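You operate a simulated robot arm through the tools that you are given. There is no shell and no other tool.

You run a simulated two-armed robot. Do the job below in one go: nothing can be reset, and whatever is moved stays where it is left.

TASK
Set the winder to 58 mm width and 2.0 mm step, push the red slider down and zero the count.

The check looks at the end state, three seconds after you hand in, the way a careful person would. Anything else that was tipped, shoved, dropped, spilled or broken makes it a failure.

THE ROBOT
Two 7-joint arms with fingered hands on one trunk that stands fixed in place. Base frame: the origin is at the foot of the trunk, x ahead of it, y to its left, z up. Units: m, rad, N and s.
The left shoulder is at [0.05, 0.214, 0.869], the right one opposite. With the tool pointing down near the work surface each hand reaches from about 0.4 to 0.9 m from the base axis, measured 20 degrees to its own side. Payload 3 kg a hand.
Tool frame (each hand has its own): the origin (TCP) lies between the finger pads and is the grasp point; the fingertips stand 0.026 m ahead of it; z points along the fingers, y is the line along which they close. The gripper opens to 0.132 m; its body begins 0.073 m behind the TCP. The gripper is a hand of 3 fingers: y runs from the thumb to the fingers, the wrist lies at [0, 0, -0.229] in the tool frame, and closing takes about 1.5 s.
Orientation is told as [roll, pitch, yaw] about the base's x, y, z axes, in that order, counted from this pose: with the fingers straight down and closing along the base's y, the tool's x points along the base's -x, its y along +y and its z along -z.

THE INTERFACE
- The arms move only by the tool jog_arm. It takes "left_moves", "right_moves" or both (then of equal length, played together; a hand with none holds still); each is a list of rows, each a list of 6 numbers: the shift along the base's x, y, z in mm, then the turn, a rotation vector about the base's x, y, z in rad. In form: [[tx, ty, tz, ax, ay, az], ...]. A call has 1 to 20 rows; each row is the pose to reach, as a shift and turn from the pose commanded when the call began. "left_gripper" and "right_gripper" are, for a hand that has rows, the closure in counts, from 0 (fully open) to 255 (shut), set as the call begins (left out, the last holds). Rows are played at 5 a second. More than 0.05 m and 0.15 rad between two rows, or a gripper value outside its range, and nothing of the call is played. Where a pose cannot be reached the arm comes as near as it can. A force on the tool above 90 N (or 10 N above the force at the start of the call, whichever is more), or a blocked arm, ends the call early, and 0.2 s more pass. The fingers move at their own pace (about 0.072 m/s each) and stop on an object; they squeeze with about 31 N. The grip force told is the motor's: it shows also when the fingers shut on nothing. Time passes only in rows, and 0.2 s behind the last, so rows that repeat a pose let the fingers close. It gives the time, the measured TCP pose, the force on the tool (base axes), the opening and the grip force at its end, in the units of the frame above (readings bear some noise), with the torque about the TCP (base axes, N m) and any sound that the robot's microphone picked up, and new pictures: "views" is both (left out), scene, wrist or none (wrist: the cameras of the hands that moved).
- Cameras (640 x 400 px; columns grow to the right, rows downward): "scene" is now at [0.0345, 0.0183, 1.5102]; the picture's right is [0.20, -0.98, 0.00], its down [-0.57, -0.12, -0.81] and it looks along [0.80, 0.16, -0.58] (base axes); focal length 297 px, centre (320, 200). "left" rides on the left gripper at [-0.062, 0.003, -0.092] in its tool frame; the picture's right is [-0.05, -1.00, 0.00], its down [0.83, -0.04, -0.56] and it looks along [0.55, -0.03, 0.83] (tool axes); focal length 230 px, centre (320, 200). "right" rides on the right gripper at [0.061, 0.003, -0.092] in its tool frame; the picture's right is [-0.05, 1.00, 0.00], its down [-0.83, -0.04, -0.56] and it looks along [-0.55, -0.03, 0.83] (tool axes); focal length 230 px, centre (320, 200).
- curl_fingers(finger1, finger2, thumb_bend, hand): sets how far each is bent, from 0 (flat) to 100 (curled in); at 30 the hand is open as for a grip, at 70 the pads meet at the TCP. One left out holds its place. A second passes; each finger stops where it meets its share of the squeeze, and holds until it gets a number again. A gripper value or a shape takes the hand back. It gives what a move gives, with no picture; readings hold the bend of each and the force on the fingers (four entries, about 0 where the hand has none), thumb and palm.
- hand_shape(shape, hand): the hand has 3 fingers and takes this shape, open, in about a second: jaw (thumb against the fingers, like two jaws); tri (thumb and two fingers); tip (a fingertip pinch); poke (one finger out to press); point (the index stretched); flat (the hand flat); cup (the hand cupped); fist (a fist). The gripper value then closes the fingers along that shape, each until it touches; the sizes above hold for jaw. It gives what a move gives, with no picture.
- pan_tilt(pan, tilt): turns the head with the scene camera to pan (to the left, within 1.501 rad either way) and tilt (down, from -0.506 to 1.204), counted from straight ahead of the robot. It gives what a move gives, and a new picture of the scene camera.
- probe_pixels(camera, pixels): there is no depth. For up to 12 entries [column, row, z] of the newest picture of that camera ("zoom" is the newest enlarged one), the place [x, y] in the base frame at which the ray of that pixel passes the height z, good to about 0.002 m. No time passes.
- enlarge(camera, box): a new picture of the part [left, top, right, bottom] of that camera's present view, enlarged. No time passes.
- sign_off(): hands the job in; it is judged then, once.

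Open the grippers and draw the arms clear of the work before you hand the job in, unless the task says otherwise.

The tools are called after ">>>" by a JSON object that holds its "method" and its "body". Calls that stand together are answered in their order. jog_arm: Moves the arms, as the interface text tells. Its arguments: {"type":"object","properties":{"left_moves":{"type":"array","items":{"type":"array","items":{"type":"number"}}},"left_gripper":{"type":"number"},"right_moves":{"type":"array","items":{"type":"array","items":{"type":"number"}}},"right_gripper":{"type":"number"},"views":{"type":"string","enum":["both","scene","wrist","none"]}},"required":[]} The other tools are called the same way: hand_shape (shape, hand) gives the hand a shape; curl_fingers (finger1, finger2, thumb_bend, hand) moves the fingers one by one; pan_tilt (pan, tilt) turns the head that bears the scene camera; probe_pixels (camera, pixels) gives the place at which the rays of pixels pass given heights; enlarge (camera, box) takes an enlarged picture of a part of a camera's view; sign_off () hands the job in.

At the start:

```text
time: 0.0
left_eef_pos: [0.4989, 0.1874, 1.2084]
left_tcp_rot: [0.0, -0.001, -0.105]
left_wrist_force: [0.1, -0.6, -0.4]
left_moment: [-0.04, 0.01, 0.02]
left_opening: 0.1319
left_finger_force: 0.0
left_shape: jaw
left_bend: [30.0, 30.0, 30.0]
left_finger forces: [0.0, 0.0, 0.0, 0.1, 0.0, 0.1]
right_eef_pos: [0.5379, -0.3304, 1.1446]
right_tcp_rot: [-0.002, 0.002, -0.105]
right_wrist_force: [1.0, 0.9, -0.5]
right_moment: [0.01, 0.02, 0.01]
right_opening: 0.132
right_finger_force: 0.0
right_shape: jaw
right_bend: [30.0, 30.0, 30.0]
right_finger forces: [0.0, 0.1, 0.1, 0.1, 0.0, 0.0]
head pan, tilt (commanded): [0.204, 0.623]
```

scene: 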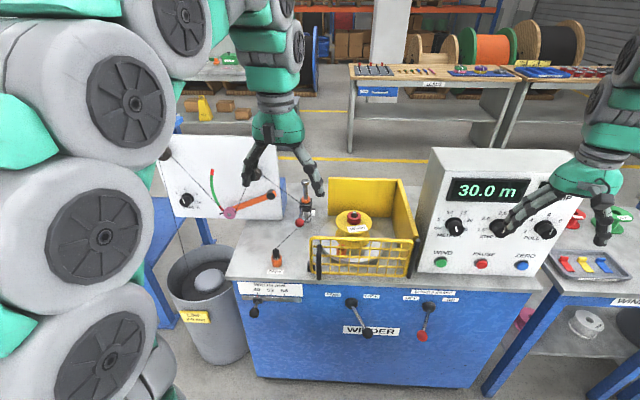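
right: 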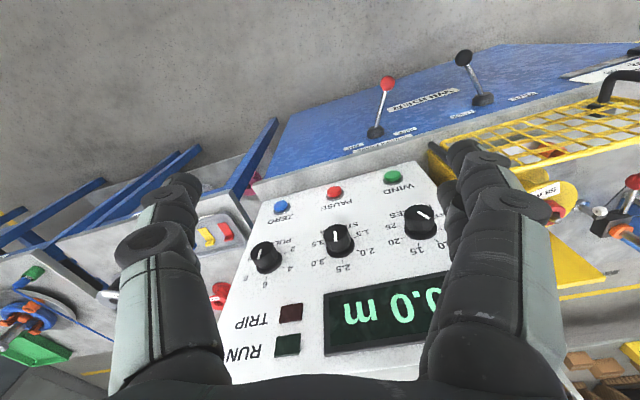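
left: 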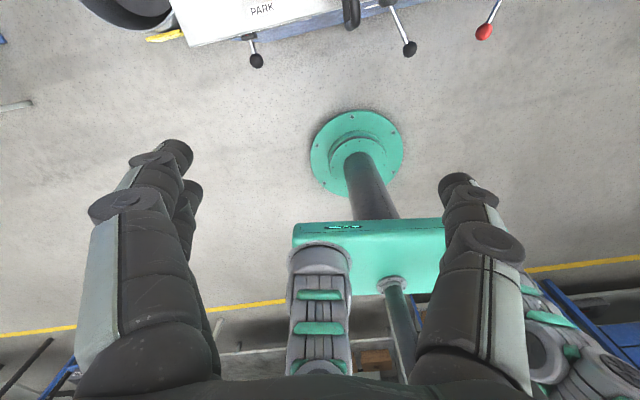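

The scene shows a winder with a control panel (display "30.0 m" near (487,190)), knobs, buttons, levers on the front, and a plate around (230,180). I'll enlarge several areas to read labels.

>>> {"method": "enlarge", "body": {"camera": "scene", "box": [400, 140, 600, 280]}}

>>> {"method": "enlarge", "body": {"camera": "scene", "box": [220, 250, 540, 400]}}

>>> {"method": "enlarge", "body": {"camera": "scene", "box": [150, 120, 350, 290]}}

>>> {"method": "enlarge", "body": {"camera": "right", "box": [200, 60, 640, 360]}}

```text
2.86 times, centred on (500, 210) of scene
```

zoom: 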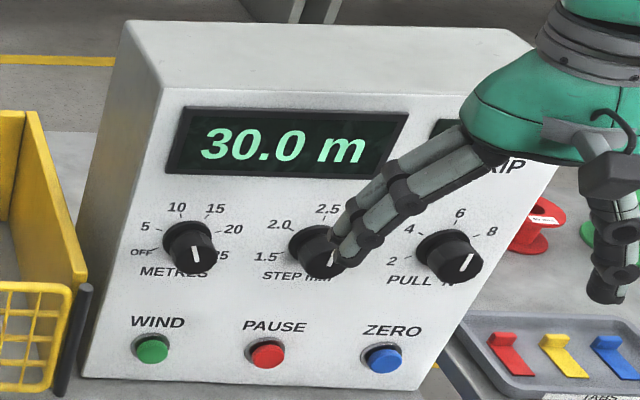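

```text
2.00 times, centred on (380, 325) of scene
```

zoom: 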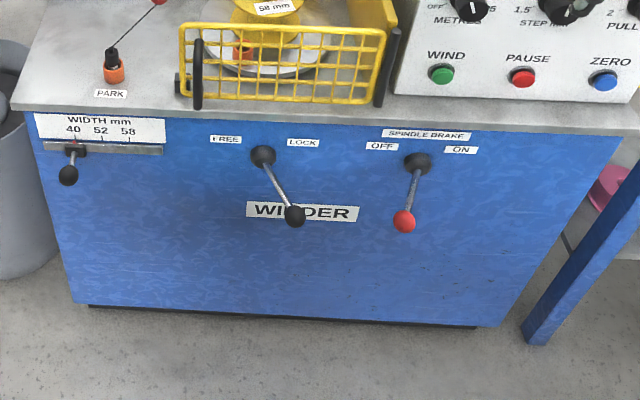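

```text
2.35 times, centred on (250, 205) of scene
```

zoom: 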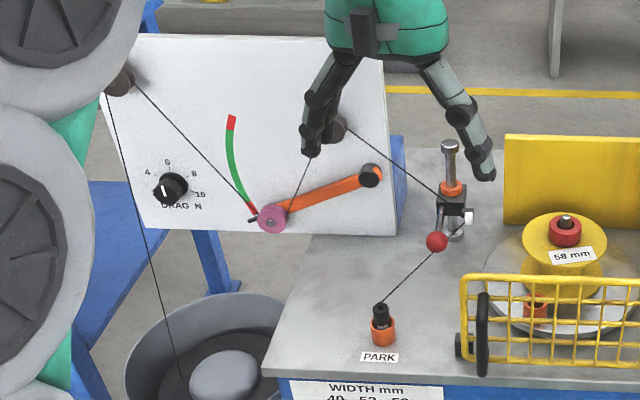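

```text
1.33 times, centred on (420, 210) of right
```

zoom: 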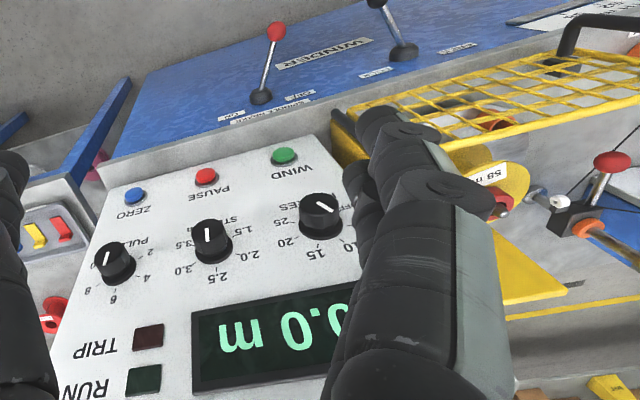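

I'll look closer at the spool, the guide post and the width lever to find what the "red slider" is.

>>> {"method": "enlarge", "body": {"camera": "scene", "box": [290, 170, 430, 280]}}

>>> {"method": "enlarge", "body": {"camera": "scene", "box": [260, 170, 340, 280]}}

>>> {"method": "enlarge", "body": {"camera": "scene", "box": [225, 270, 325, 330]}}

>>> {"method": "enlarge", "body": {"camera": "scene", "box": [530, 200, 640, 340]}}

>>> {"method": "enlarge", "body": {"camera": "right", "box": [480, 100, 640, 260]}}

```text
3.64 times, centred on (360, 225) of scene
```

zoom: 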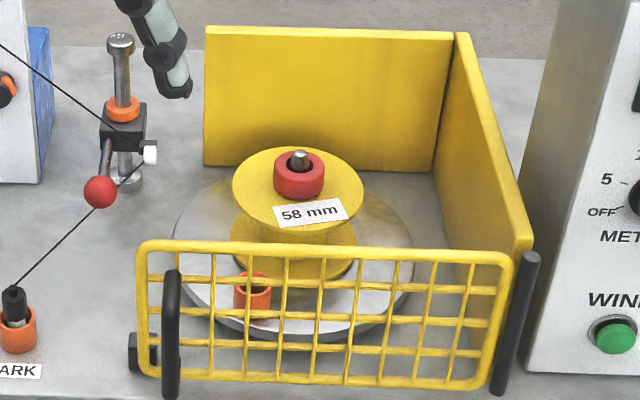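

```text
3.64 times, centred on (300, 225) of scene
```

zoom: 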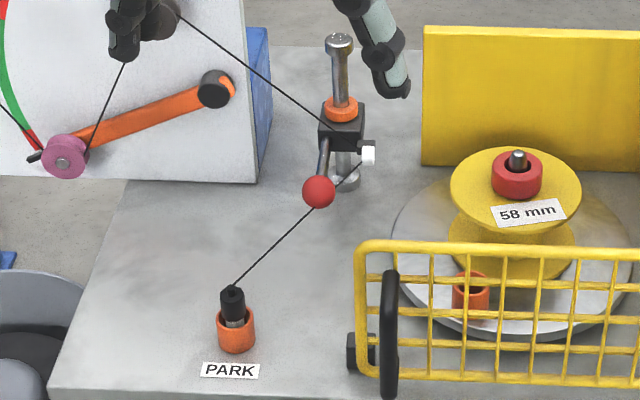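

```text
6.40 times, centred on (275, 300) of scene
```

zoom: 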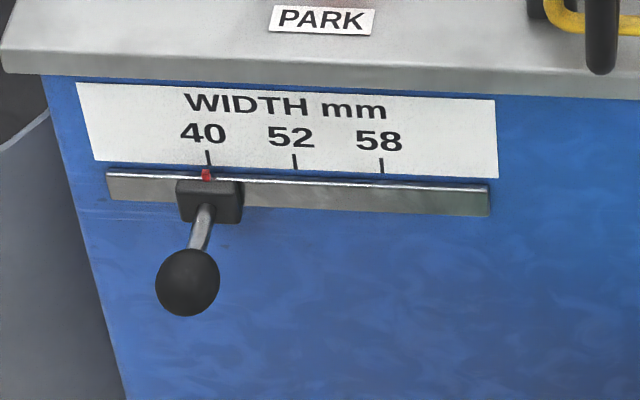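

```text
2.86 times, centred on (585, 270) of scene
```

zoom: 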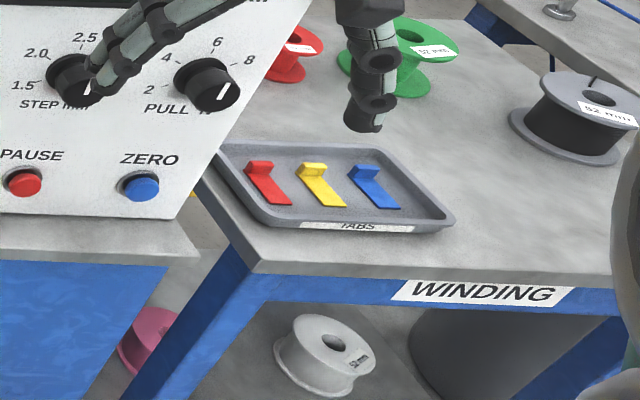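

```text
2.50 times, centred on (560, 180) of right
```

zoom: 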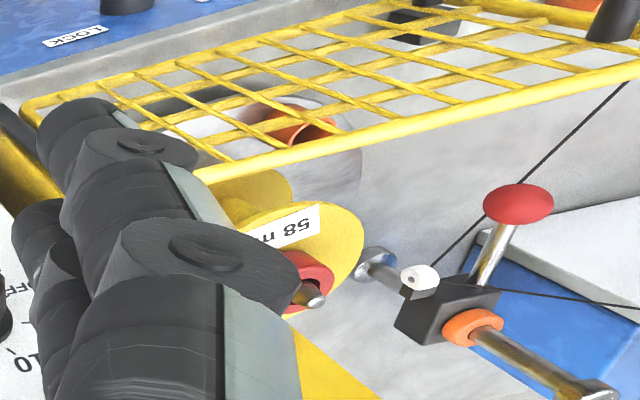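

The red ball on the black block riding a vertical post (scene ≈(300,222)) looks like the red slider; width lever is at 40 with its knob at ≈(254,313). I'll triangulate using several heights from both cameras.

>>> {"method": "probe_pixels", "body": {"camera": "scene", "pixels": [[522.4, 265.6, 0.8], [522.4, 265.6, 0.9], [499.3, 228.5, 0.9], [499.3, 228.5, 1.0], [299.6, 222.5, 0.8], [299.6, 222.5, 0.9], [299.6, 222.5, 1.0], [254.2, 313, 0.7], [254.2, 313, 0.8], [254.2, 313, 0.6]]}}

>>> {"method": "probe_pixels", "body": {"camera": "right", "pixels": [[281, 206, 0.8], [281, 206, 0.9], [339.5, 240, 0.9], [339.5, 240, 1.0], [639, 181, 0.8], [639, 181, 0.9], [639, 181, 1.0]]}}

>>> {"method": "probe_pixels", "body": {"camera": "left", "pixels": [[256, 61, 0.6], [256, 61, 0.7], [256, 61, 0.8]]}}

```text
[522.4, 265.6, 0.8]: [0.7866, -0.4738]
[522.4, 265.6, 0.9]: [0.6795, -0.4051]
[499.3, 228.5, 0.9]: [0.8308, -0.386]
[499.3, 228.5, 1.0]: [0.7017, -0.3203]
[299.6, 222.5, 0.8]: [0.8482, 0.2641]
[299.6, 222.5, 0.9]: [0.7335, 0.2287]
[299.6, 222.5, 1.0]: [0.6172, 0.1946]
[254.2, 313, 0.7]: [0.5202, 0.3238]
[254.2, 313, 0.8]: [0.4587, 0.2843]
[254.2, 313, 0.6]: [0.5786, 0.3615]
```

```text
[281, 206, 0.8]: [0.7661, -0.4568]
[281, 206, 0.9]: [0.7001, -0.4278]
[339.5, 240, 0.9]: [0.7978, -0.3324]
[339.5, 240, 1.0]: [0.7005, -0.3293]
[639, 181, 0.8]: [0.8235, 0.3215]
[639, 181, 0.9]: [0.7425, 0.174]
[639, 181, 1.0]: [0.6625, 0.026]
```

```text
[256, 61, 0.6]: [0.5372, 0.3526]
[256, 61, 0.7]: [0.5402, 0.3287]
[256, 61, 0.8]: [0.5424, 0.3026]
```

ZERO button triangulates to about (0.733,-0.440,0.85), width knob to (0.539,0.337,0.667), red ball to about (0.785,0.245,0.855). I'll pull both hands back out of the scene camera's view to see the panel and post clearly.

>>> {"method": "jog_arm", "body": {"right_moves": [[-40, -20, 0, 0, 0, 0], [-80, -40, 0, 0, 0, 0], [-120, -60, 0, 0, 0, 0], [-160, -90, 0, 0, 0, 0], [-190, -120, 0, 0, 0, 0]], "left_moves": [[-40, 10, 0, 0, 0, 0], [-80, 20, 0, 0, 0, 0], [-110, 40, 0, 0, 0, 0], [-130, 60, 0, 0, 0, 0], [-150, 80, 0, 0, 0, 0]], "views": "both"}}

```text
time: 1.2
left_eef_pos: [0.3483, 0.2669, 1.2078]
left_tcp_rot: [-0.001, 0.002, -0.103]
left_wrist_force: [0.8, -0.9, -0.2]
left_moment: [0.04, 0.0, -0.03]
left_opening: 0.1318
left_finger_force: 0.0
left_shape: jaw
left_bend: [30.0, 30.0, 30.0]
left_finger forces: [0.0, 0.0, 0.1, 0.0, 0.0, 0.0]
right_eef_pos: [0.3475, -0.448, 1.1442]
right_tcp_rot: [0.0, 0.003, -0.106]
right_wrist_force: [-0.2, -0.3, 1.0]
right_moment: [0.04, -0.04, -0.03]
right_opening: 0.1318
right_finger_force: 0.1
right_shape: jaw
right_bend: [30.0, 30.0, 30.0]
right_finger forces: [0.0, 0.0, 0.0, 0.1, 0.1, 0.1]
head pan, tilt (commanded): [0.204, 0.623]
```

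scene: 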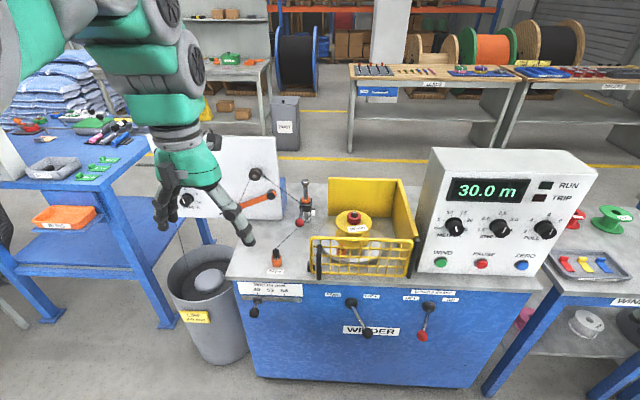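
right: 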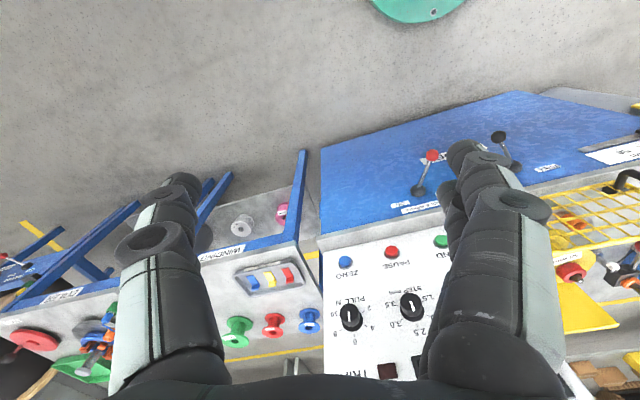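
left: 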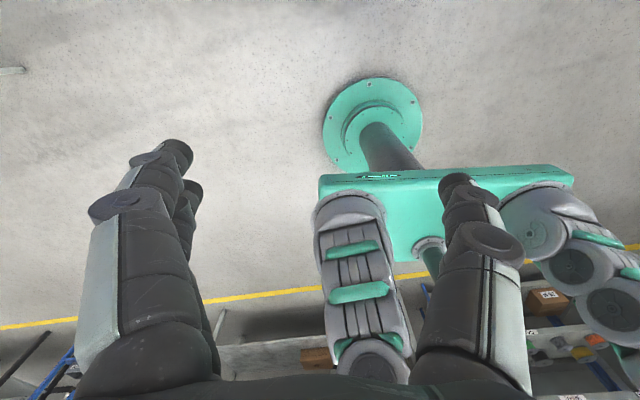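

The view of the panel is clear now (knobs at (455,227), (499,228), (544,229)). I'll enlarge the panel and the post.

>>> {"method": "enlarge", "body": {"camera": "scene", "box": [470, 190, 600, 280]}}

>>> {"method": "enlarge", "body": {"camera": "scene", "box": [420, 160, 600, 280]}}

>>> {"method": "enlarge", "body": {"camera": "scene", "box": [250, 170, 330, 230]}}

>>> {"method": "enlarge", "body": {"camera": "right", "box": [320, 230, 480, 380]}}

```text
4.44 times, centred on (535, 235) of scene
```

zoom: 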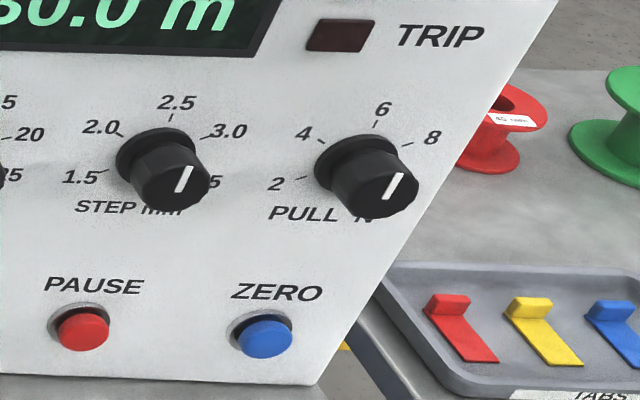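

```text
3.33 times, centred on (510, 220) of scene
```

zoom: 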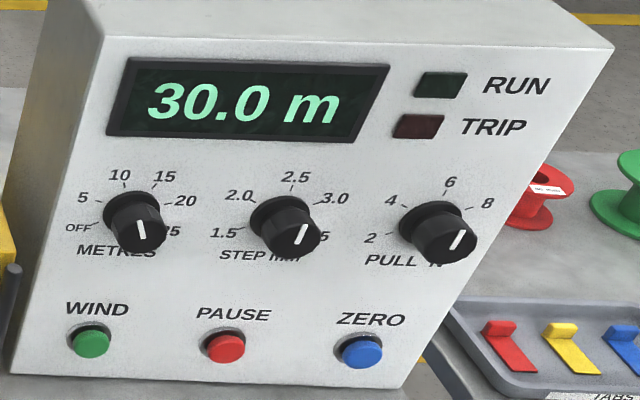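

```text
6.67 times, centred on (290, 200) of scene
```

zoom: 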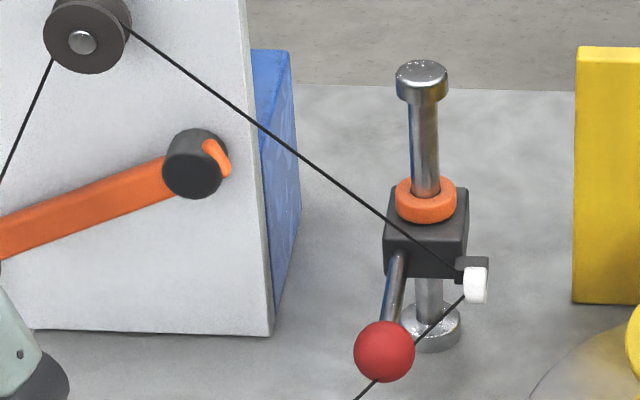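

```text
2.67 times, centred on (400, 305) of right
```

zoom: 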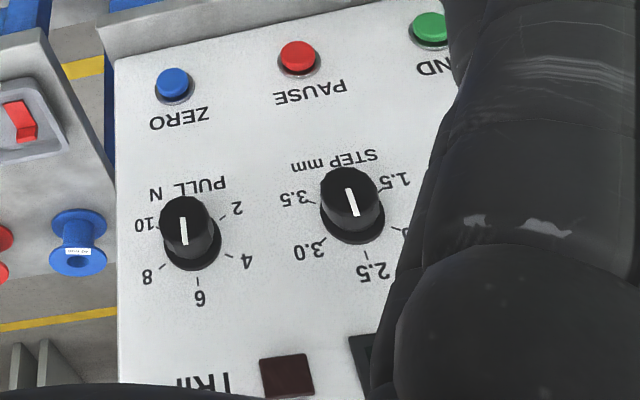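

STEP currently points at 2.5 (one detent from 2.0); the red ball on the block rides the post. I'll turn the left hand to point forward so its camera can view the bench from a second vantage point for triangulation.

>>> {"method": "jog_arm", "body": {"left_moves": [[10, 3, 0, 0, -0.14, 0], [20, 6, 0, 0, -0.28, 0], [30, 9, 0, 0, -0.42, 0], [40, 12, -5, 0, -0.56, 0], [50, 15, -10, 0, -0.7, 0], [60, 18, -15, 0, -0.84, 0], [70, 21, -20, 0, -0.98, 0], [80, 24, -25, 0, -1.12, 0], [90, 27, -30, 0, -1.26, 0], [100, 30, -40, 0, -1.4, 0], [110, 30, -50, 0, -1.5, 0]], "views": "both"}}

```text
time: 3.6
left_eef_pos: [0.5127, 0.4002, 1.278]
left_tcp_rot: [0.943, -1.442, -0.951]
left_wrist_force: [2.2, 2.6, -4.4]
left_moment: [-0.08, -0.36, -0.21]
left_opening: 0.1319
left_finger_force: 0.0
left_shape: jaw
left_bend: [30.0, 30.0, 30.0]
left_finger forces: [0.0, 0.0, 0.0, 0.1, 0.1, 0.1]
left hand out of reach, approached as far as the arm can: row 7, 8, 9, 10, 11
right_eef_pos: [0.3491, -0.4472, 1.1447]
right_tcp_rot: [0.0, -0.001, -0.106]
right_wrist_force: [0.3, 0.8, 0.2]
right_moment: [0.01, 0.04, -0.01]
right_opening: 0.1319
right_finger_force: 0.1
right_shape: jaw
right_bend: [30.0, 30.0, 30.0]
right_finger forces: [0.0, 0.0, 0.1, 0.1, 0.0, 0.0]
head pan, tilt (commanded): [0.204, 0.623]
```

scene: 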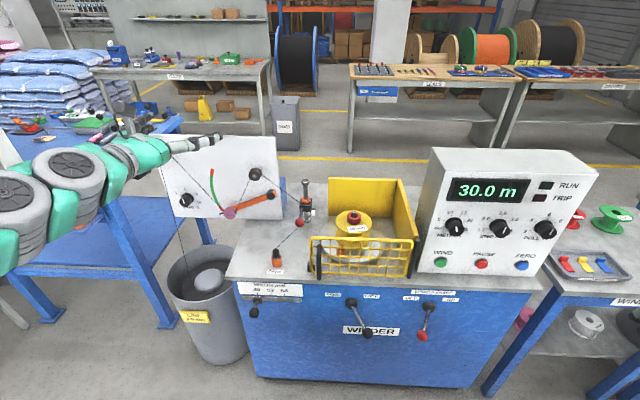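
left: 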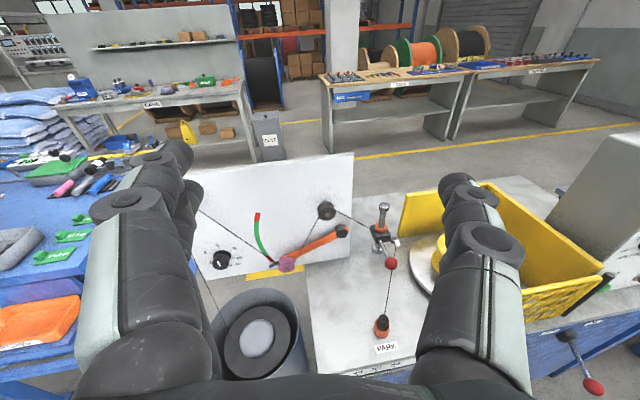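

The left camera now sees the post, ball (391,263), PARK (387,348) and panel side. I'll enlarge for precise pixel readings.

>>> {"method": "enlarge", "body": {"camera": "left", "box": [330, 190, 450, 290]}}

>>> {"method": "enlarge", "body": {"camera": "left", "box": [320, 280, 480, 400]}}

>>> {"method": "enlarge", "body": {"camera": "scene", "box": [255, 165, 335, 285]}}

```text
4.00 times, centred on (390, 240) of left
```

zoom: 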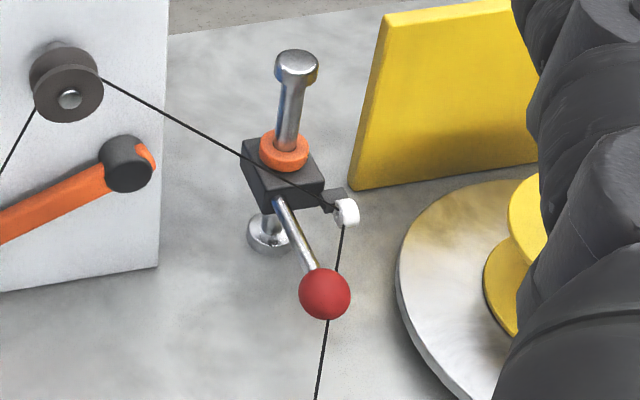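

```text
3.33 times, centred on (400, 340) of left
```

zoom: 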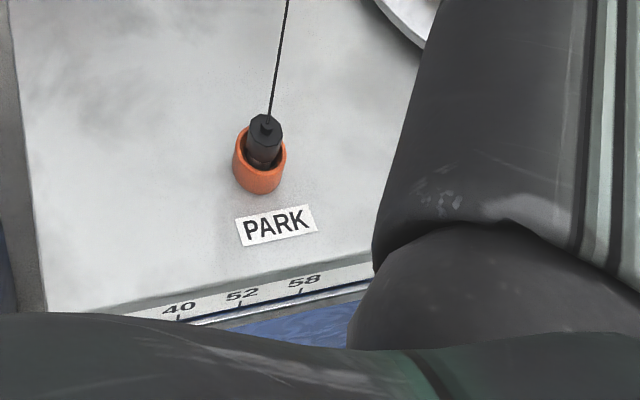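

```text
3.33 times, centred on (295, 225) of scene
```

zoom: 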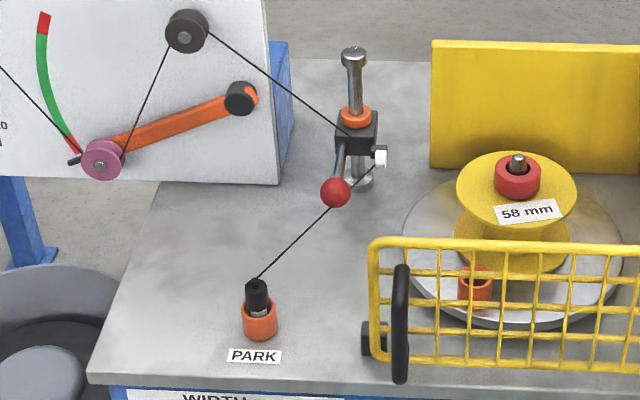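

I'll probe the ball, post top, base flange, ring, and PARK label from both cameras.

>>> {"method": "probe_pixels", "body": {"camera": "scene", "pixels": [[299.5, 222.6, 0.85], [299.5, 222.6, 0.9], [304.9, 180.6, 0.9], [304.9, 180.6, 1.0], [306.4, 219, 0.75], [306.4, 219, 0.85], [305.5, 199.5, 0.85], [305.5, 199.5, 0.95], [313, 212, 0.85], [313, 212, 0.95], [275.2, 271.8, 0.75], [275.2, 271.8, 0.85]]}}

>>> {"method": "probe_pixels", "body": {"camera": "left", "pixels": [[391.25, 263.5, 0.85], [391.25, 263.5, 0.9], [384, 204.5, 0.9], [384, 204.5, 1.0], [377, 249.5, 0.75], [377, 249.5, 0.85], [381, 227.5, 0.85], [381, 227.5, 0.95], [396.75, 243, 0.85], [396.75, 243, 0.95], [387.1, 347.5, 0.75], [387.1, 347.5, 0.85]]}}

```text
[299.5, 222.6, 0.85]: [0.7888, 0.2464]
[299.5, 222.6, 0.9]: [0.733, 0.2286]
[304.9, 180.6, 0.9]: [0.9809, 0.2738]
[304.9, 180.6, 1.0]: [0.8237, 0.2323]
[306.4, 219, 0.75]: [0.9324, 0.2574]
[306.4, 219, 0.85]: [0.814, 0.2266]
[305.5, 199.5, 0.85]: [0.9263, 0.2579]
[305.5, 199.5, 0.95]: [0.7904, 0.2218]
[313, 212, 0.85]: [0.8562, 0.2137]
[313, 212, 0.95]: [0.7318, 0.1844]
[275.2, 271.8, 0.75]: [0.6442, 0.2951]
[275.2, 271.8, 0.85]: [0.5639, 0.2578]
```

```text
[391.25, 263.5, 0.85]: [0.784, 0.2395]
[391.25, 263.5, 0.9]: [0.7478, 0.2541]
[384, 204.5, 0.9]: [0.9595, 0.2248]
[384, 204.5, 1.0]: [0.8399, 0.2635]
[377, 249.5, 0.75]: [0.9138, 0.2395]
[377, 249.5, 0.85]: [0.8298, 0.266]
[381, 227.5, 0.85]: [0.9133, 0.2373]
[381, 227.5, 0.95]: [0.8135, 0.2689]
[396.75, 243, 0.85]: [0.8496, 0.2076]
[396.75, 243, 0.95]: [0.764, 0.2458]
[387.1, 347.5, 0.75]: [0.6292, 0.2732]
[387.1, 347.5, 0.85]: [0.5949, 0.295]
```

The post is at ≈(0.885,0.248), ball ≈(0.776,0.243,0.861), bench top ≈0.783. Now I'll probe the width ticks and the panel features.

>>> {"method": "probe_pixels", "body": {"camera": "scene", "pixels": [[257.5, 293.3, 0.7], [257.5, 293.3, 0.8], [284.5, 294.7, 0.7], [284.5, 294.7, 0.8], [522.3, 265.6, 0.85], [481.8, 263.8, 0.85], [441.2, 262.6, 0.85], [503.1, 231.1, 0.95], [549.6, 232, 0.95], [539.4, 197.8, 1.0], [232, 281, 0.783], [540, 290, 0.783]]}}

>>> {"method": "probe_pixels", "body": {"camera": "left", "pixels": [[357.3, 375.4, 0.7], [357.3, 375.4, 0.8], [394.3, 367.6, 0.7], [394.3, 367.6, 0.8]]}}

>>> {"method": "probe_pixels", "body": {"camera": "right", "pixels": [[344.6, 260.8, 0.85], [344.6, 260.8, 0.9], [391.8, 251, 0.85], [441.2, 240.2, 0.85], [411.2, 302.4, 0.9], [411.2, 302.4, 0.95], [349.1, 313.2, 0.9], [349.1, 313.2, 0.95], [387.6, 373.9, 1.0], [387.6, 373.9, 1.05]]}}

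>>> {"method": "probe_pixels", "body": {"camera": "scene", "pixels": [[522.3, 265.6, 0.9], [481.8, 263.8, 0.9], [441.2, 262.6, 0.9], [503.1, 231.1, 0.9], [549.6, 232, 0.9], [539.4, 197.8, 1.05], [417.5, 272.5, 0.783], [534, 276.1, 0.783], [444.8, 171, 1.0], [598, 174.4, 1.0], [444.8, 171, 1.1], [598, 174.4, 1.1]]}}

```text
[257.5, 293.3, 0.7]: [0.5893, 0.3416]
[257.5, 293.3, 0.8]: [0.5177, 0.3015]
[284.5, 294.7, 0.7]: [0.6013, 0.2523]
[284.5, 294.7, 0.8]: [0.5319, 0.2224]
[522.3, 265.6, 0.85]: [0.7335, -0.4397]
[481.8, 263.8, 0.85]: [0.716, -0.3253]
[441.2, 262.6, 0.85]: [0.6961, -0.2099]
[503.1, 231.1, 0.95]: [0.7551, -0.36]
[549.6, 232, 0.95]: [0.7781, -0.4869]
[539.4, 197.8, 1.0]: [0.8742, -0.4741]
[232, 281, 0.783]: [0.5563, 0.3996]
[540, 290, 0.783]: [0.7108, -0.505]
```

```text
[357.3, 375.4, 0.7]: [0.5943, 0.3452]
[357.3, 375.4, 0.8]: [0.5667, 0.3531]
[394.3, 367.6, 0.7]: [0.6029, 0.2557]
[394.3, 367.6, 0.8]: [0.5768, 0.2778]
```

```text
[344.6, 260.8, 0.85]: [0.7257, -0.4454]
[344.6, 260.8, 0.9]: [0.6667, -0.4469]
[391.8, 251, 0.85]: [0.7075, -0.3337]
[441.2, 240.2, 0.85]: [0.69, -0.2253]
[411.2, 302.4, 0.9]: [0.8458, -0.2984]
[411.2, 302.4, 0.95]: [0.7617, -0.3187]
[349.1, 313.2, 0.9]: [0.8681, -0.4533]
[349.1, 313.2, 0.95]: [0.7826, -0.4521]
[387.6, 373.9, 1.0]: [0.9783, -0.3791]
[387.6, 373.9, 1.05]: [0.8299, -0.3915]
```

```text
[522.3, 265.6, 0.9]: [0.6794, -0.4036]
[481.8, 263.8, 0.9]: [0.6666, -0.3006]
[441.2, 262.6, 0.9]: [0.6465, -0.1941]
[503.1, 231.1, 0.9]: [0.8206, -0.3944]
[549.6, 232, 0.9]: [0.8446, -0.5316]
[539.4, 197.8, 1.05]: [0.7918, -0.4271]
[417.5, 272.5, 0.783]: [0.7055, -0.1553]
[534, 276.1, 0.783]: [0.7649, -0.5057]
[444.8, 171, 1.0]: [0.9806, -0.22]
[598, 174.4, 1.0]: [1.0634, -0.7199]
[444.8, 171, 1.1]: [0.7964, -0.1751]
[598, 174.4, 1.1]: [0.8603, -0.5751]
```

Bench yaw is ≈0.167 rad, panel face is vertical; STEP knob cap ≈(0.702,-0.334,0.988), ZERO ≈(0.738,-0.445,0.842); width 40→58 travel ≈ 91 mm along (0.167,-0.986). The left arm reached its limit at the last pose, so I'll turn it back part-way toward a moderate pitch and move it lower.

>>> {"method": "jog_arm", "body": {"left_moves": [[-10, -3, 0, 0, 0.14, 0], [-20, -6, 0, 0, 0.28, 0], [-30, -9, 0, 0, 0.42, 0], [-40, -9, 0, 0, 0.56, 0], [-50, -9, 0, 0, 0.7, 0], [-50, -9, 0, 0, 0.8, 0], [-50, -9, 0, 0, 0.8, 0]], "views": "scene"}}

```text
time: 5.2
left_eef_pos: [0.4633, 0.3916, 1.2726]
left_tcp_rot: [0.087, -0.693, -0.136]
left_wrist_force: [-0.1, 0.0, 0.0]
left_moment: [0.05, -0.01, 0.02]
left_opening: 0.1325
left_finger_force: 0.1
left_shape: jaw
left_bend: [30.0, 30.0, 30.0]
left_finger forces: [0.0, 0.0, 0.0, 0.1, 0.1, 0.0]
right_eef_pos: [0.3482, -0.4481, 1.1445]
right_tcp_rot: [0.0, 0.001, -0.105]
right_wrist_force: [0.4, -0.6, 0.8]
right_moment: [0.01, 0.02, -0.01]
right_opening: 0.1314
right_finger_force: 0.0
right_shape: jaw
right_bend: [30.0, 30.0, 30.0]
right_finger forces: [0.0, 0.0, 0.0, 0.0, 0.1, 0.0]
head pan, tilt (commanded): [0.204, 0.623]
```

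scene: 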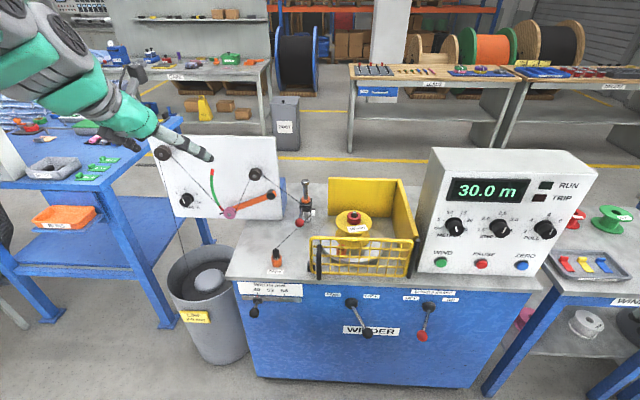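

The hand is at (0.463,0.392,1.273) with pitch −0.69. I'll bring it down in front of the bench, with yaw aligned to the bench (≈+0.167), to a viewing pose before the width knob.

>>> {"method": "jog_arm", "body": {"left_moves": [[-8, -6, -42, -0.007, 0, 0.025], [-16, -12, -84, -0.013, 0, 0.05], [-24, -18, -126, -0.02, 0, 0.075], [-32, -24, -168, -0.027, 0, 0.1], [-40, -30, -210, -0.034, 0, 0.125], [-43, -36, -252, -0.04, 0, 0.15], [-43, -42, -294, -0.047, 0, 0.175], [-43, -48, -336, -0.054, 0, 0.2], [-43, -52, -378, -0.06, 0, 0.225], [-43, -52, -423, -0.067, 0, 0.247]], "views": "both"}}

```text
time: 7.4
left_eef_pos: [0.538, 0.4013, 0.9054]
left_tcp_rot: [0.002, -0.677, 0.149]
left_wrist_force: [-0.1, 0.5, 0.3]
left_moment: [-0.08, -0.02, -0.03]
left_opening: 0.1321
left_finger_force: 0.0
left_shape: jaw
left_bend: [30.0, 30.0, 30.0]
left_finger forces: [0.1, 0.0, 0.0, 0.0, 0.1, 0.1]
left hand out of reach, approached as far as the arm can: row 5, 6, 7, 8, 9, 10
right_eef_pos: [0.3477, -0.448, 1.1443]
right_tcp_rot: [0.0, -0.001, -0.105]
right_wrist_force: [0.0, 0.0, 0.1]
right_moment: [0.0, -0.03, 0.03]
right_opening: 0.1316
right_finger_force: 0.1
right_shape: jaw
right_bend: [30.0, 30.0, 30.0]
right_finger forces: [0.1, 0.0, 0.0, 0.0, 0.0, 0.1]
head pan, tilt (commanded): [0.204, 0.623]
```

scene: 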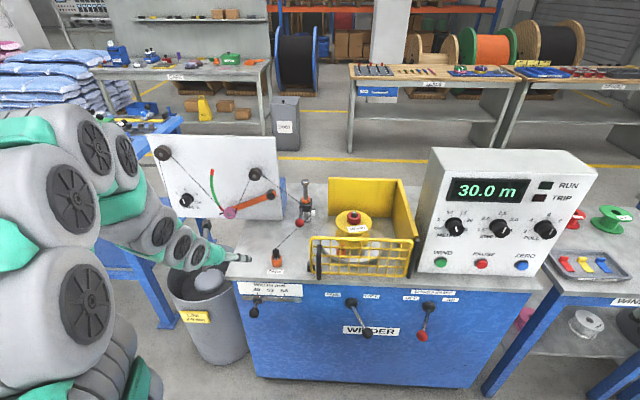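
left: 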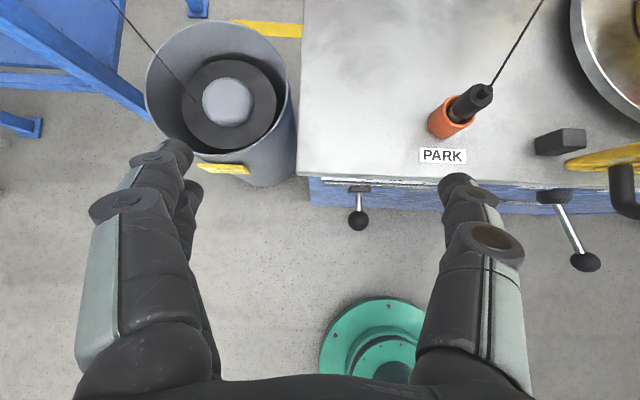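

The near limit of the left arm's reach with this pitch is about here; the left camera shows the width knob at (358,221). I'll enlarge and triangulate it more precisely.

>>> {"method": "enlarge", "body": {"camera": "left", "box": [300, 160, 460, 260]}}

>>> {"method": "enlarge", "body": {"camera": "scene", "box": [225, 270, 305, 330]}}

>>> {"method": "probe_pixels", "body": {"camera": "left", "pixels": [[358, 221, 0.63], [358, 221, 0.67], [358, 221, 0.71], [358, 189, 0.68], [358, 189, 0.7], [302, 176, 0.783], [478, 178, 0.783]]}}

>>> {"method": "probe_pixels", "body": {"camera": "scene", "pixels": [[254.2, 313, 0.63], [254.2, 313, 0.67], [254.2, 313, 0.71], [258, 300.5, 0.68], [258, 300.5, 0.7]]}}

```text
4.00 times, centred on (380, 210) of left
```

zoom: 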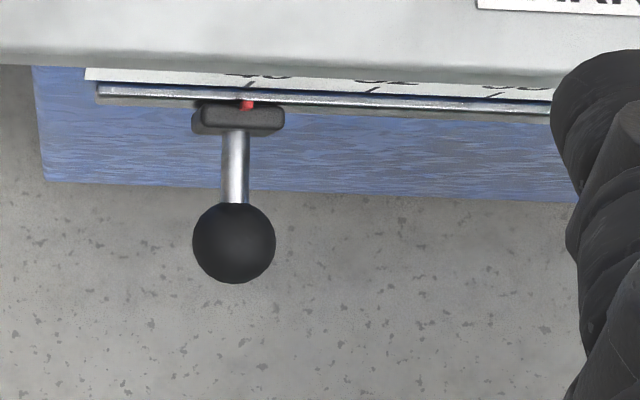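

```text
6.67 times, centred on (265, 300) of scene
```

zoom: 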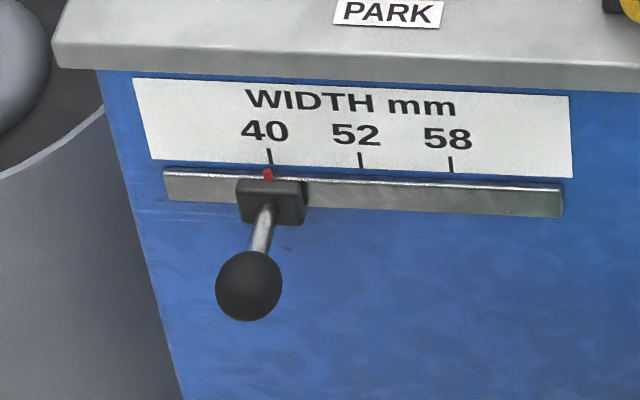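

```text
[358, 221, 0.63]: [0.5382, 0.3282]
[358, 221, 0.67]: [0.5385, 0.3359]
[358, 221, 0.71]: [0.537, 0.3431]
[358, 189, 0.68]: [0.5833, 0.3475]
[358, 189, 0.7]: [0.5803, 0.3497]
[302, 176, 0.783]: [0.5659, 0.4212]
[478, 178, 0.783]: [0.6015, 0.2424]
```

```text
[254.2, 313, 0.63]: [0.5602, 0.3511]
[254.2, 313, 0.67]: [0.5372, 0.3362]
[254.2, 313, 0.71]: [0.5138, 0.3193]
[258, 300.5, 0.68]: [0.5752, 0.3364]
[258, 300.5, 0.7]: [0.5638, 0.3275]
```

Knob is at (0.538,0.336,0.669), ball Ø≈32 mm, about 35–40 mm in front of the bench lip. I'll reduce the pitch to ≈−0.35 and move to a pre-grasp about 0.12 m up the approach line.

>>> {"method": "jog_arm", "body": {"left_moves": [[-10, -14, 0, -0.012, 0.08, 0], [-20, -28, -10, -0.024, 0.16, 0], [-30, -42, -35, -0.036, 0.24, 0], [-41, -56, -70, -0.048, 0.323, 0], [-41, -71, -105, -0.048, 0.323, 0]], "views": "both"}}

```text
time: 8.6
left_eef_pos: [0.4983, 0.3303, 0.7952]
left_tcp_rot: [0.007, -0.366, 0.165]
left_wrist_force: [0.2, 0.3, 0.8]
left_moment: [0.04, 0.0, 0.0]
left_opening: 0.1318
left_finger_force: 0.1
left_shape: jaw
left_bend: [30.0, 30.0, 30.0]
left_finger forces: [0.0, 0.1, 0.0, 0.1, 0.0, 0.0]
right_eef_pos: [0.3476, -0.4489, 1.1447]
right_tcp_rot: [0.0, -0.002, -0.105]
right_wrist_force: [0.6, -0.4, 0.2]
right_moment: [0.05, 0.03, 0.01]
right_opening: 0.1321
right_finger_force: 0.1
right_shape: jaw
right_bend: [30.0, 30.0, 30.0]
right_finger forces: [0.0, 0.0, 0.0, 0.1, 0.0, 0.1]
head pan, tilt (commanded): [0.204, 0.623]
```

scene: 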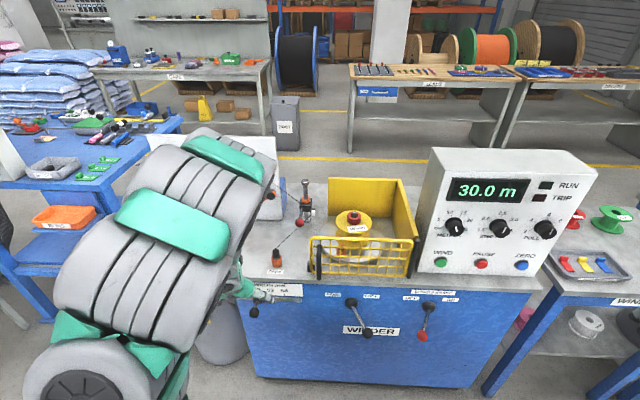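
left: 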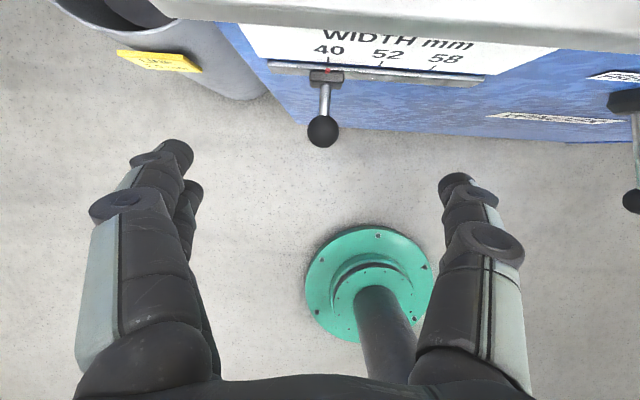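

Reached; the width knob is at (322,131) in the left view, between the fingers. I'll close partly and advance to straddle the knob in small steps.

>>> {"method": "jog_arm", "body": {"left_moves": [[0, 0, 0, 0, 0, 0], [0, 0, 0, 0, 0, 0], [8, 1, -25, 0, 0, 0], [16, 2, -50, 0, 0, 0], [24, 4, -75, 0, 0, 0]], "left_gripper": 110, "views": "both"}}

```text
time: 9.8
left_eef_pos: [0.5232, 0.3356, 0.7225]
left_tcp_rot: [0.007, -0.368, 0.165]
left_wrist_force: [0.2, 0.7, 0.5]
left_moment: [-0.02, -0.03, 0.0]
left_opening: 0.0756
left_finger_force: 0.0
left_shape: jaw
left_bend: [72.0, 72.0, 70.0]
left_finger forces: [0.0, 0.0, 0.0, 0.0, 0.1, 0.0]
right_eef_pos: [0.3483, -0.4486, 1.144]
right_tcp_rot: [-0.003, 0.002, -0.104]
right_wrist_force: [0.1, -0.4, -0.5]
right_moment: [0.01, 0.01, -0.01]
right_opening: 0.1318
right_finger_force: 0.0
right_shape: jaw
right_bend: [30.0, 30.0, 30.0]
right_finger forces: [0.0, 0.0, 0.0, 0.0, 0.0, 0.0]
head pan, tilt (commanded): [0.204, 0.623]
```

scene: 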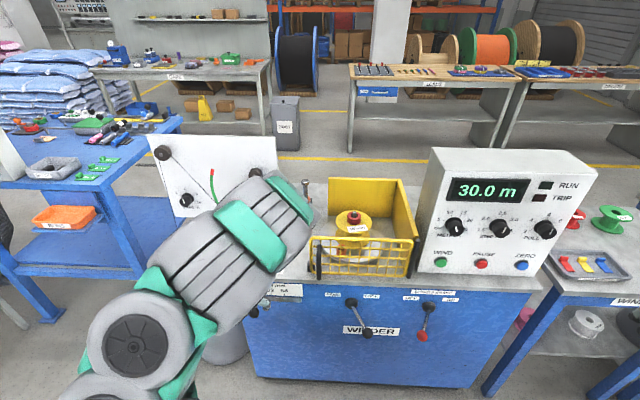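
left: 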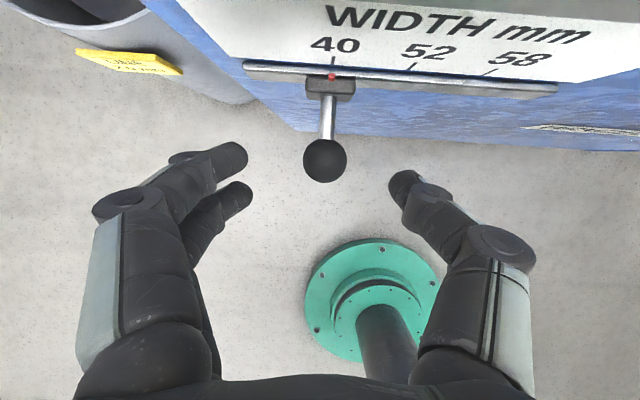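

The knob is at (325,160) heading for the closing point at image centre (320,200). I'll advance the last ~50 mm and check before closing.

>>> {"method": "jog_arm", "body": {"left_moves": [[7, 0, -24, 0, 0, 0], [14, 0, -46, 0, 0, 0], [14, 0, -46, 0, 0, 0]], "views": "wrist"}}

```text
time: 10.6
left_eef_pos: [0.5374, 0.3368, 0.6745]
left_tcp_rot: [0.006, -0.37, 0.164]
left_wrist_force: [0.9, 0.6, -0.2]
left_moment: [0.02, 0.03, -0.02]
left_opening: 0.0756
left_finger_force: 0.0
left_shape: jaw
left_bend: [72.0, 72.0, 70.0]
left_finger forces: [0.0, 0.0, 0.1, 0.0, 0.1, 0.0]
right_eef_pos: [0.348, -0.4474, 1.1443]
right_tcp_rot: [0.002, 0.0, -0.104]
right_wrist_force: [0.5, 0.0, -0.1]
right_moment: [-0.01, 0.0, 0.0]
right_opening: 0.1321
right_finger_force: 0.0
right_shape: jaw
right_bend: [30.0, 30.0, 30.0]
right_finger forces: [0.0, 0.0, 0.0, 0.0, 0.0, 0.0]
head pan, tilt (commanded): [0.204, 0.623]
```

left: 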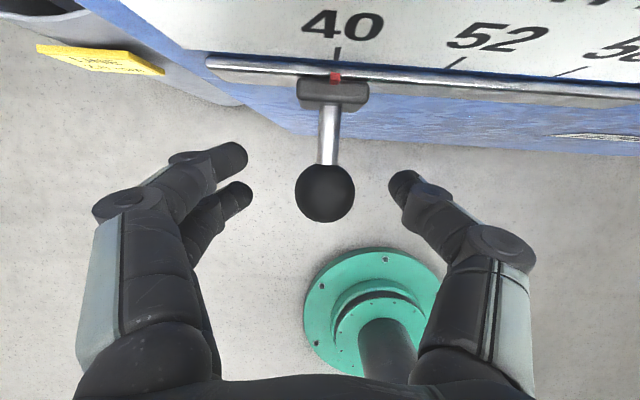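

Knob at (325,193), near the closing point. Closing the fingers on it.

>>> {"method": "jog_arm", "body": {"left_moves": [[0, 0, 0, 0, 0, 0], [0, 0, 0, 0, 0, 0], [0, 0, 0, 0, 0, 0], [0, 0, 0, 0, 0, 0], [0, 0, 0, 0, 0, 0], [0, 0, 0, 0, 0, 0]], "left_gripper": 210, "views": "wrist"}}

```text
time: 12.0
left_eef_pos: [0.537, 0.3367, 0.6748]
left_tcp_rot: [0.009, -0.368, 0.162]
left_wrist_force: [-0.3, -2.8, 0.4]
left_moment: [-0.04, 0.01, 0.01]
left_opening: 0.0248
left_finger_force: 0.0
left_shape: jaw
left_bend: [73.0, 73.0, 70.0]
left_finger forces: [0.0, 0.1, 0.0, 0.0, 2.3, 0.1]
right_eef_pos: [0.3493, -0.4486, 1.1439]
right_tcp_rot: [-0.001, -0.001, -0.105]
right_wrist_force: [0.3, 0.2, 0.0]
right_moment: [0.01, 0.01, 0.01]
right_opening: 0.1319
right_finger_force: 0.0
right_shape: jaw
right_bend: [30.0, 30.0, 30.0]
right_finger forces: [0.0, 0.0, 0.1, 0.0, 0.1, 0.0]
head pan, tilt (commanded): [0.204, 0.623]
```

left: 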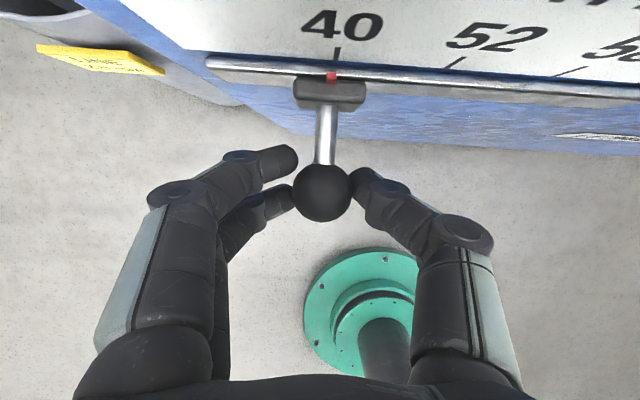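

The thumb touches the ball and the fingers nearly do (opening 25 mm). I'll close slightly more to cage the ball.

>>> {"method": "jog_arm", "body": {"left_moves": [[0, 0, 0, 0, 0, 0], [0, 0, 0, 0, 0, 0], [0, 0, 0, 0, 0, 0], [0, 0, 0, 0, 0, 0]], "left_gripper": 235, "views": "wrist"}}

```text
time: 13.0
left_eef_pos: [0.5386, 0.3369, 0.6749]
left_tcp_rot: [0.006, -0.367, 0.162]
left_wrist_force: [8.0, -1.2, -14.0]
left_moment: [-0.02, -0.04, 0.01]
left_opening: 0.0185
left_finger_force: 30.7
left_shape: jaw
left_bend: [72.0, 73.0, 70.0]
left_finger forces: [13.6, 14.3, 0.0, 0.0, 29.7, 0.0]
right_eef_pos: [0.3481, -0.4468, 1.1449]
right_tcp_rot: [0.0, 0.0, -0.105]
right_wrist_force: [0.4, 0.5, -0.7]
right_moment: [0.01, 0.03, 0.01]
right_opening: 0.1316
right_finger_force: 0.0
right_shape: jaw
right_bend: [30.0, 30.0, 30.0]
right_finger forces: [0.0, 0.1, 0.1, 0.1, 0.0, 0.0]
head pan, tilt (commanded): [0.204, 0.623]
```

left: 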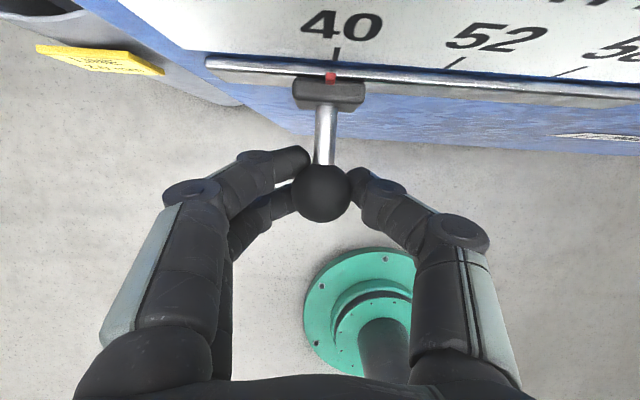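

Gripped at ~30 N. I'll slide along the bench front direction (0.167,−0.986) by about 45 mm first and check the pointer against 52.

>>> {"method": "jog_arm", "body": {"left_moves": [[2.5, -14.8, 0, 0, 0, 0], [5, -29.6, 0, 0, 0, 0], [7.5, -44.4, 0, 0, 0, 0], [7.5, -44.4, 0, 0, 0, 0]], "views": "both"}}

```text
time: 14.0
left_eef_pos: [0.5444, 0.2906, 0.6754]
left_tcp_rot: [0.005, -0.367, 0.164]
left_wrist_force: [4.9, 0.0, -12.3]
left_moment: [0.06, 0.01, 0.03]
left_opening: 0.0176
left_finger_force: 31.1
left_shape: jaw
left_bend: [72.0, 72.0, 70.0]
left_finger forces: [13.8, 15.7, 0.0, 0.0, 29.3, 0.1]
right_eef_pos: [0.3475, -0.447, 1.1444]
right_tcp_rot: [0.0, 0.0, -0.105]
right_wrist_force: [0.2, -0.3, -0.3]
right_moment: [-0.02, -0.02, -0.02]
right_opening: 0.132
right_finger_force: 0.0
right_shape: jaw
right_bend: [30.0, 30.0, 30.0]
right_finger forces: [0.0, 0.0, 0.1, 0.1, 0.0, 0.0]
head pan, tilt (commanded): [0.204, 0.623]
```

scene: 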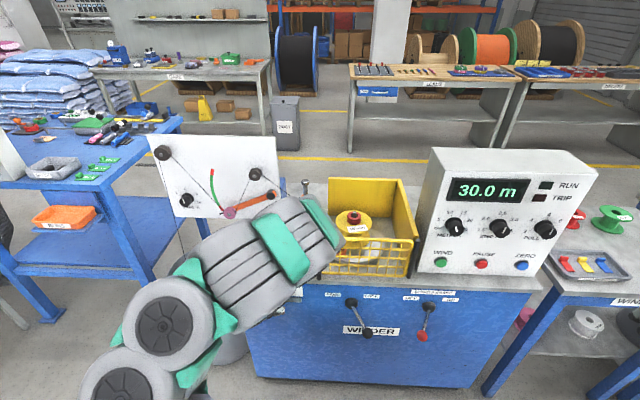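
left: 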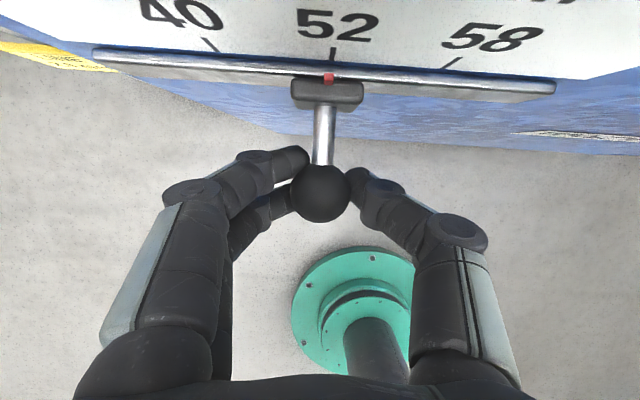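

The slider now sits at 52 (red at (328,78) under its tick), just as it sat at 40. Moving another 45 mm to 58.

>>> {"method": "jog_arm", "body": {"left_moves": [[2.5, -14.8, 0, 0, 0, 0], [5, -29.6, 0, 0, 0, 0], [7.5, -44.6, 0, 0, 0, 0], [7.5, -44.6, 0, 0, 0, 0]], "views": "wrist"}}

>>> {"method": "enlarge", "body": {"camera": "left", "box": [260, 20, 400, 110]}}

```text
time: 15.0
left_eef_pos: [0.5516, 0.2452, 0.6743]
left_tcp_rot: [0.008, -0.367, 0.163]
left_wrist_force: [1.6, 1.4, -0.9]
left_moment: [0.05, 0.03, 0.04]
left_opening: 0.018
left_finger_force: 30.8
left_shape: jaw
left_bend: [72.0, 72.0, 70.0]
left_finger forces: [13.4, 14.5, 0.0, 0.0, 27.8, 0.0]
right_eef_pos: [0.3481, -0.4481, 1.1449]
right_tcp_rot: [0.0, 0.0, -0.105]
right_wrist_force: [0.2, 0.5, -0.5]
right_moment: [0.0, 0.01, -0.01]
right_opening: 0.1319
right_finger_force: 0.1
right_shape: jaw
right_bend: [30.0, 30.0, 30.0]
right_finger forces: [0.0, 0.0, 0.1, 0.1, 0.1, 0.0]
head pan, tilt (commanded): [0.204, 0.623]
```

left: 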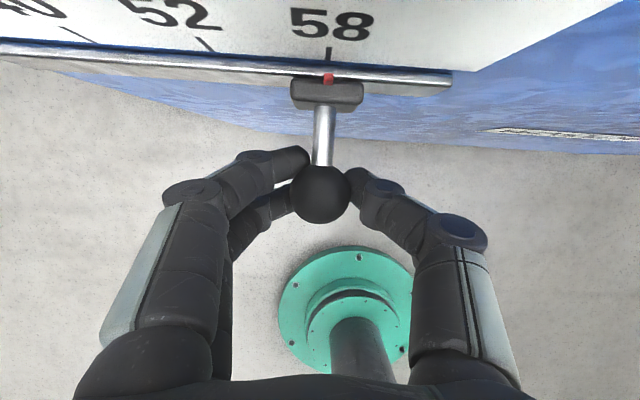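

```text
4.44 times, centred on (330, 65) of left
```

zoom: 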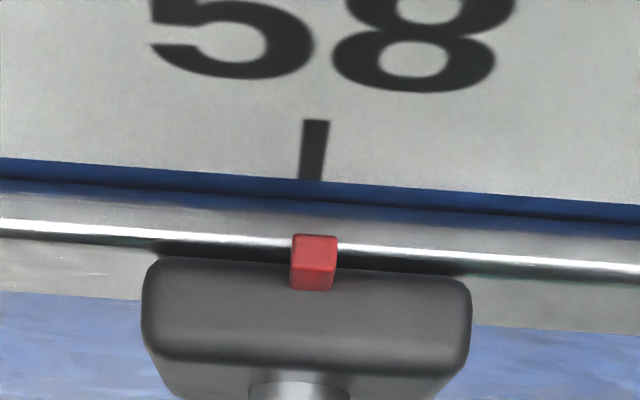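

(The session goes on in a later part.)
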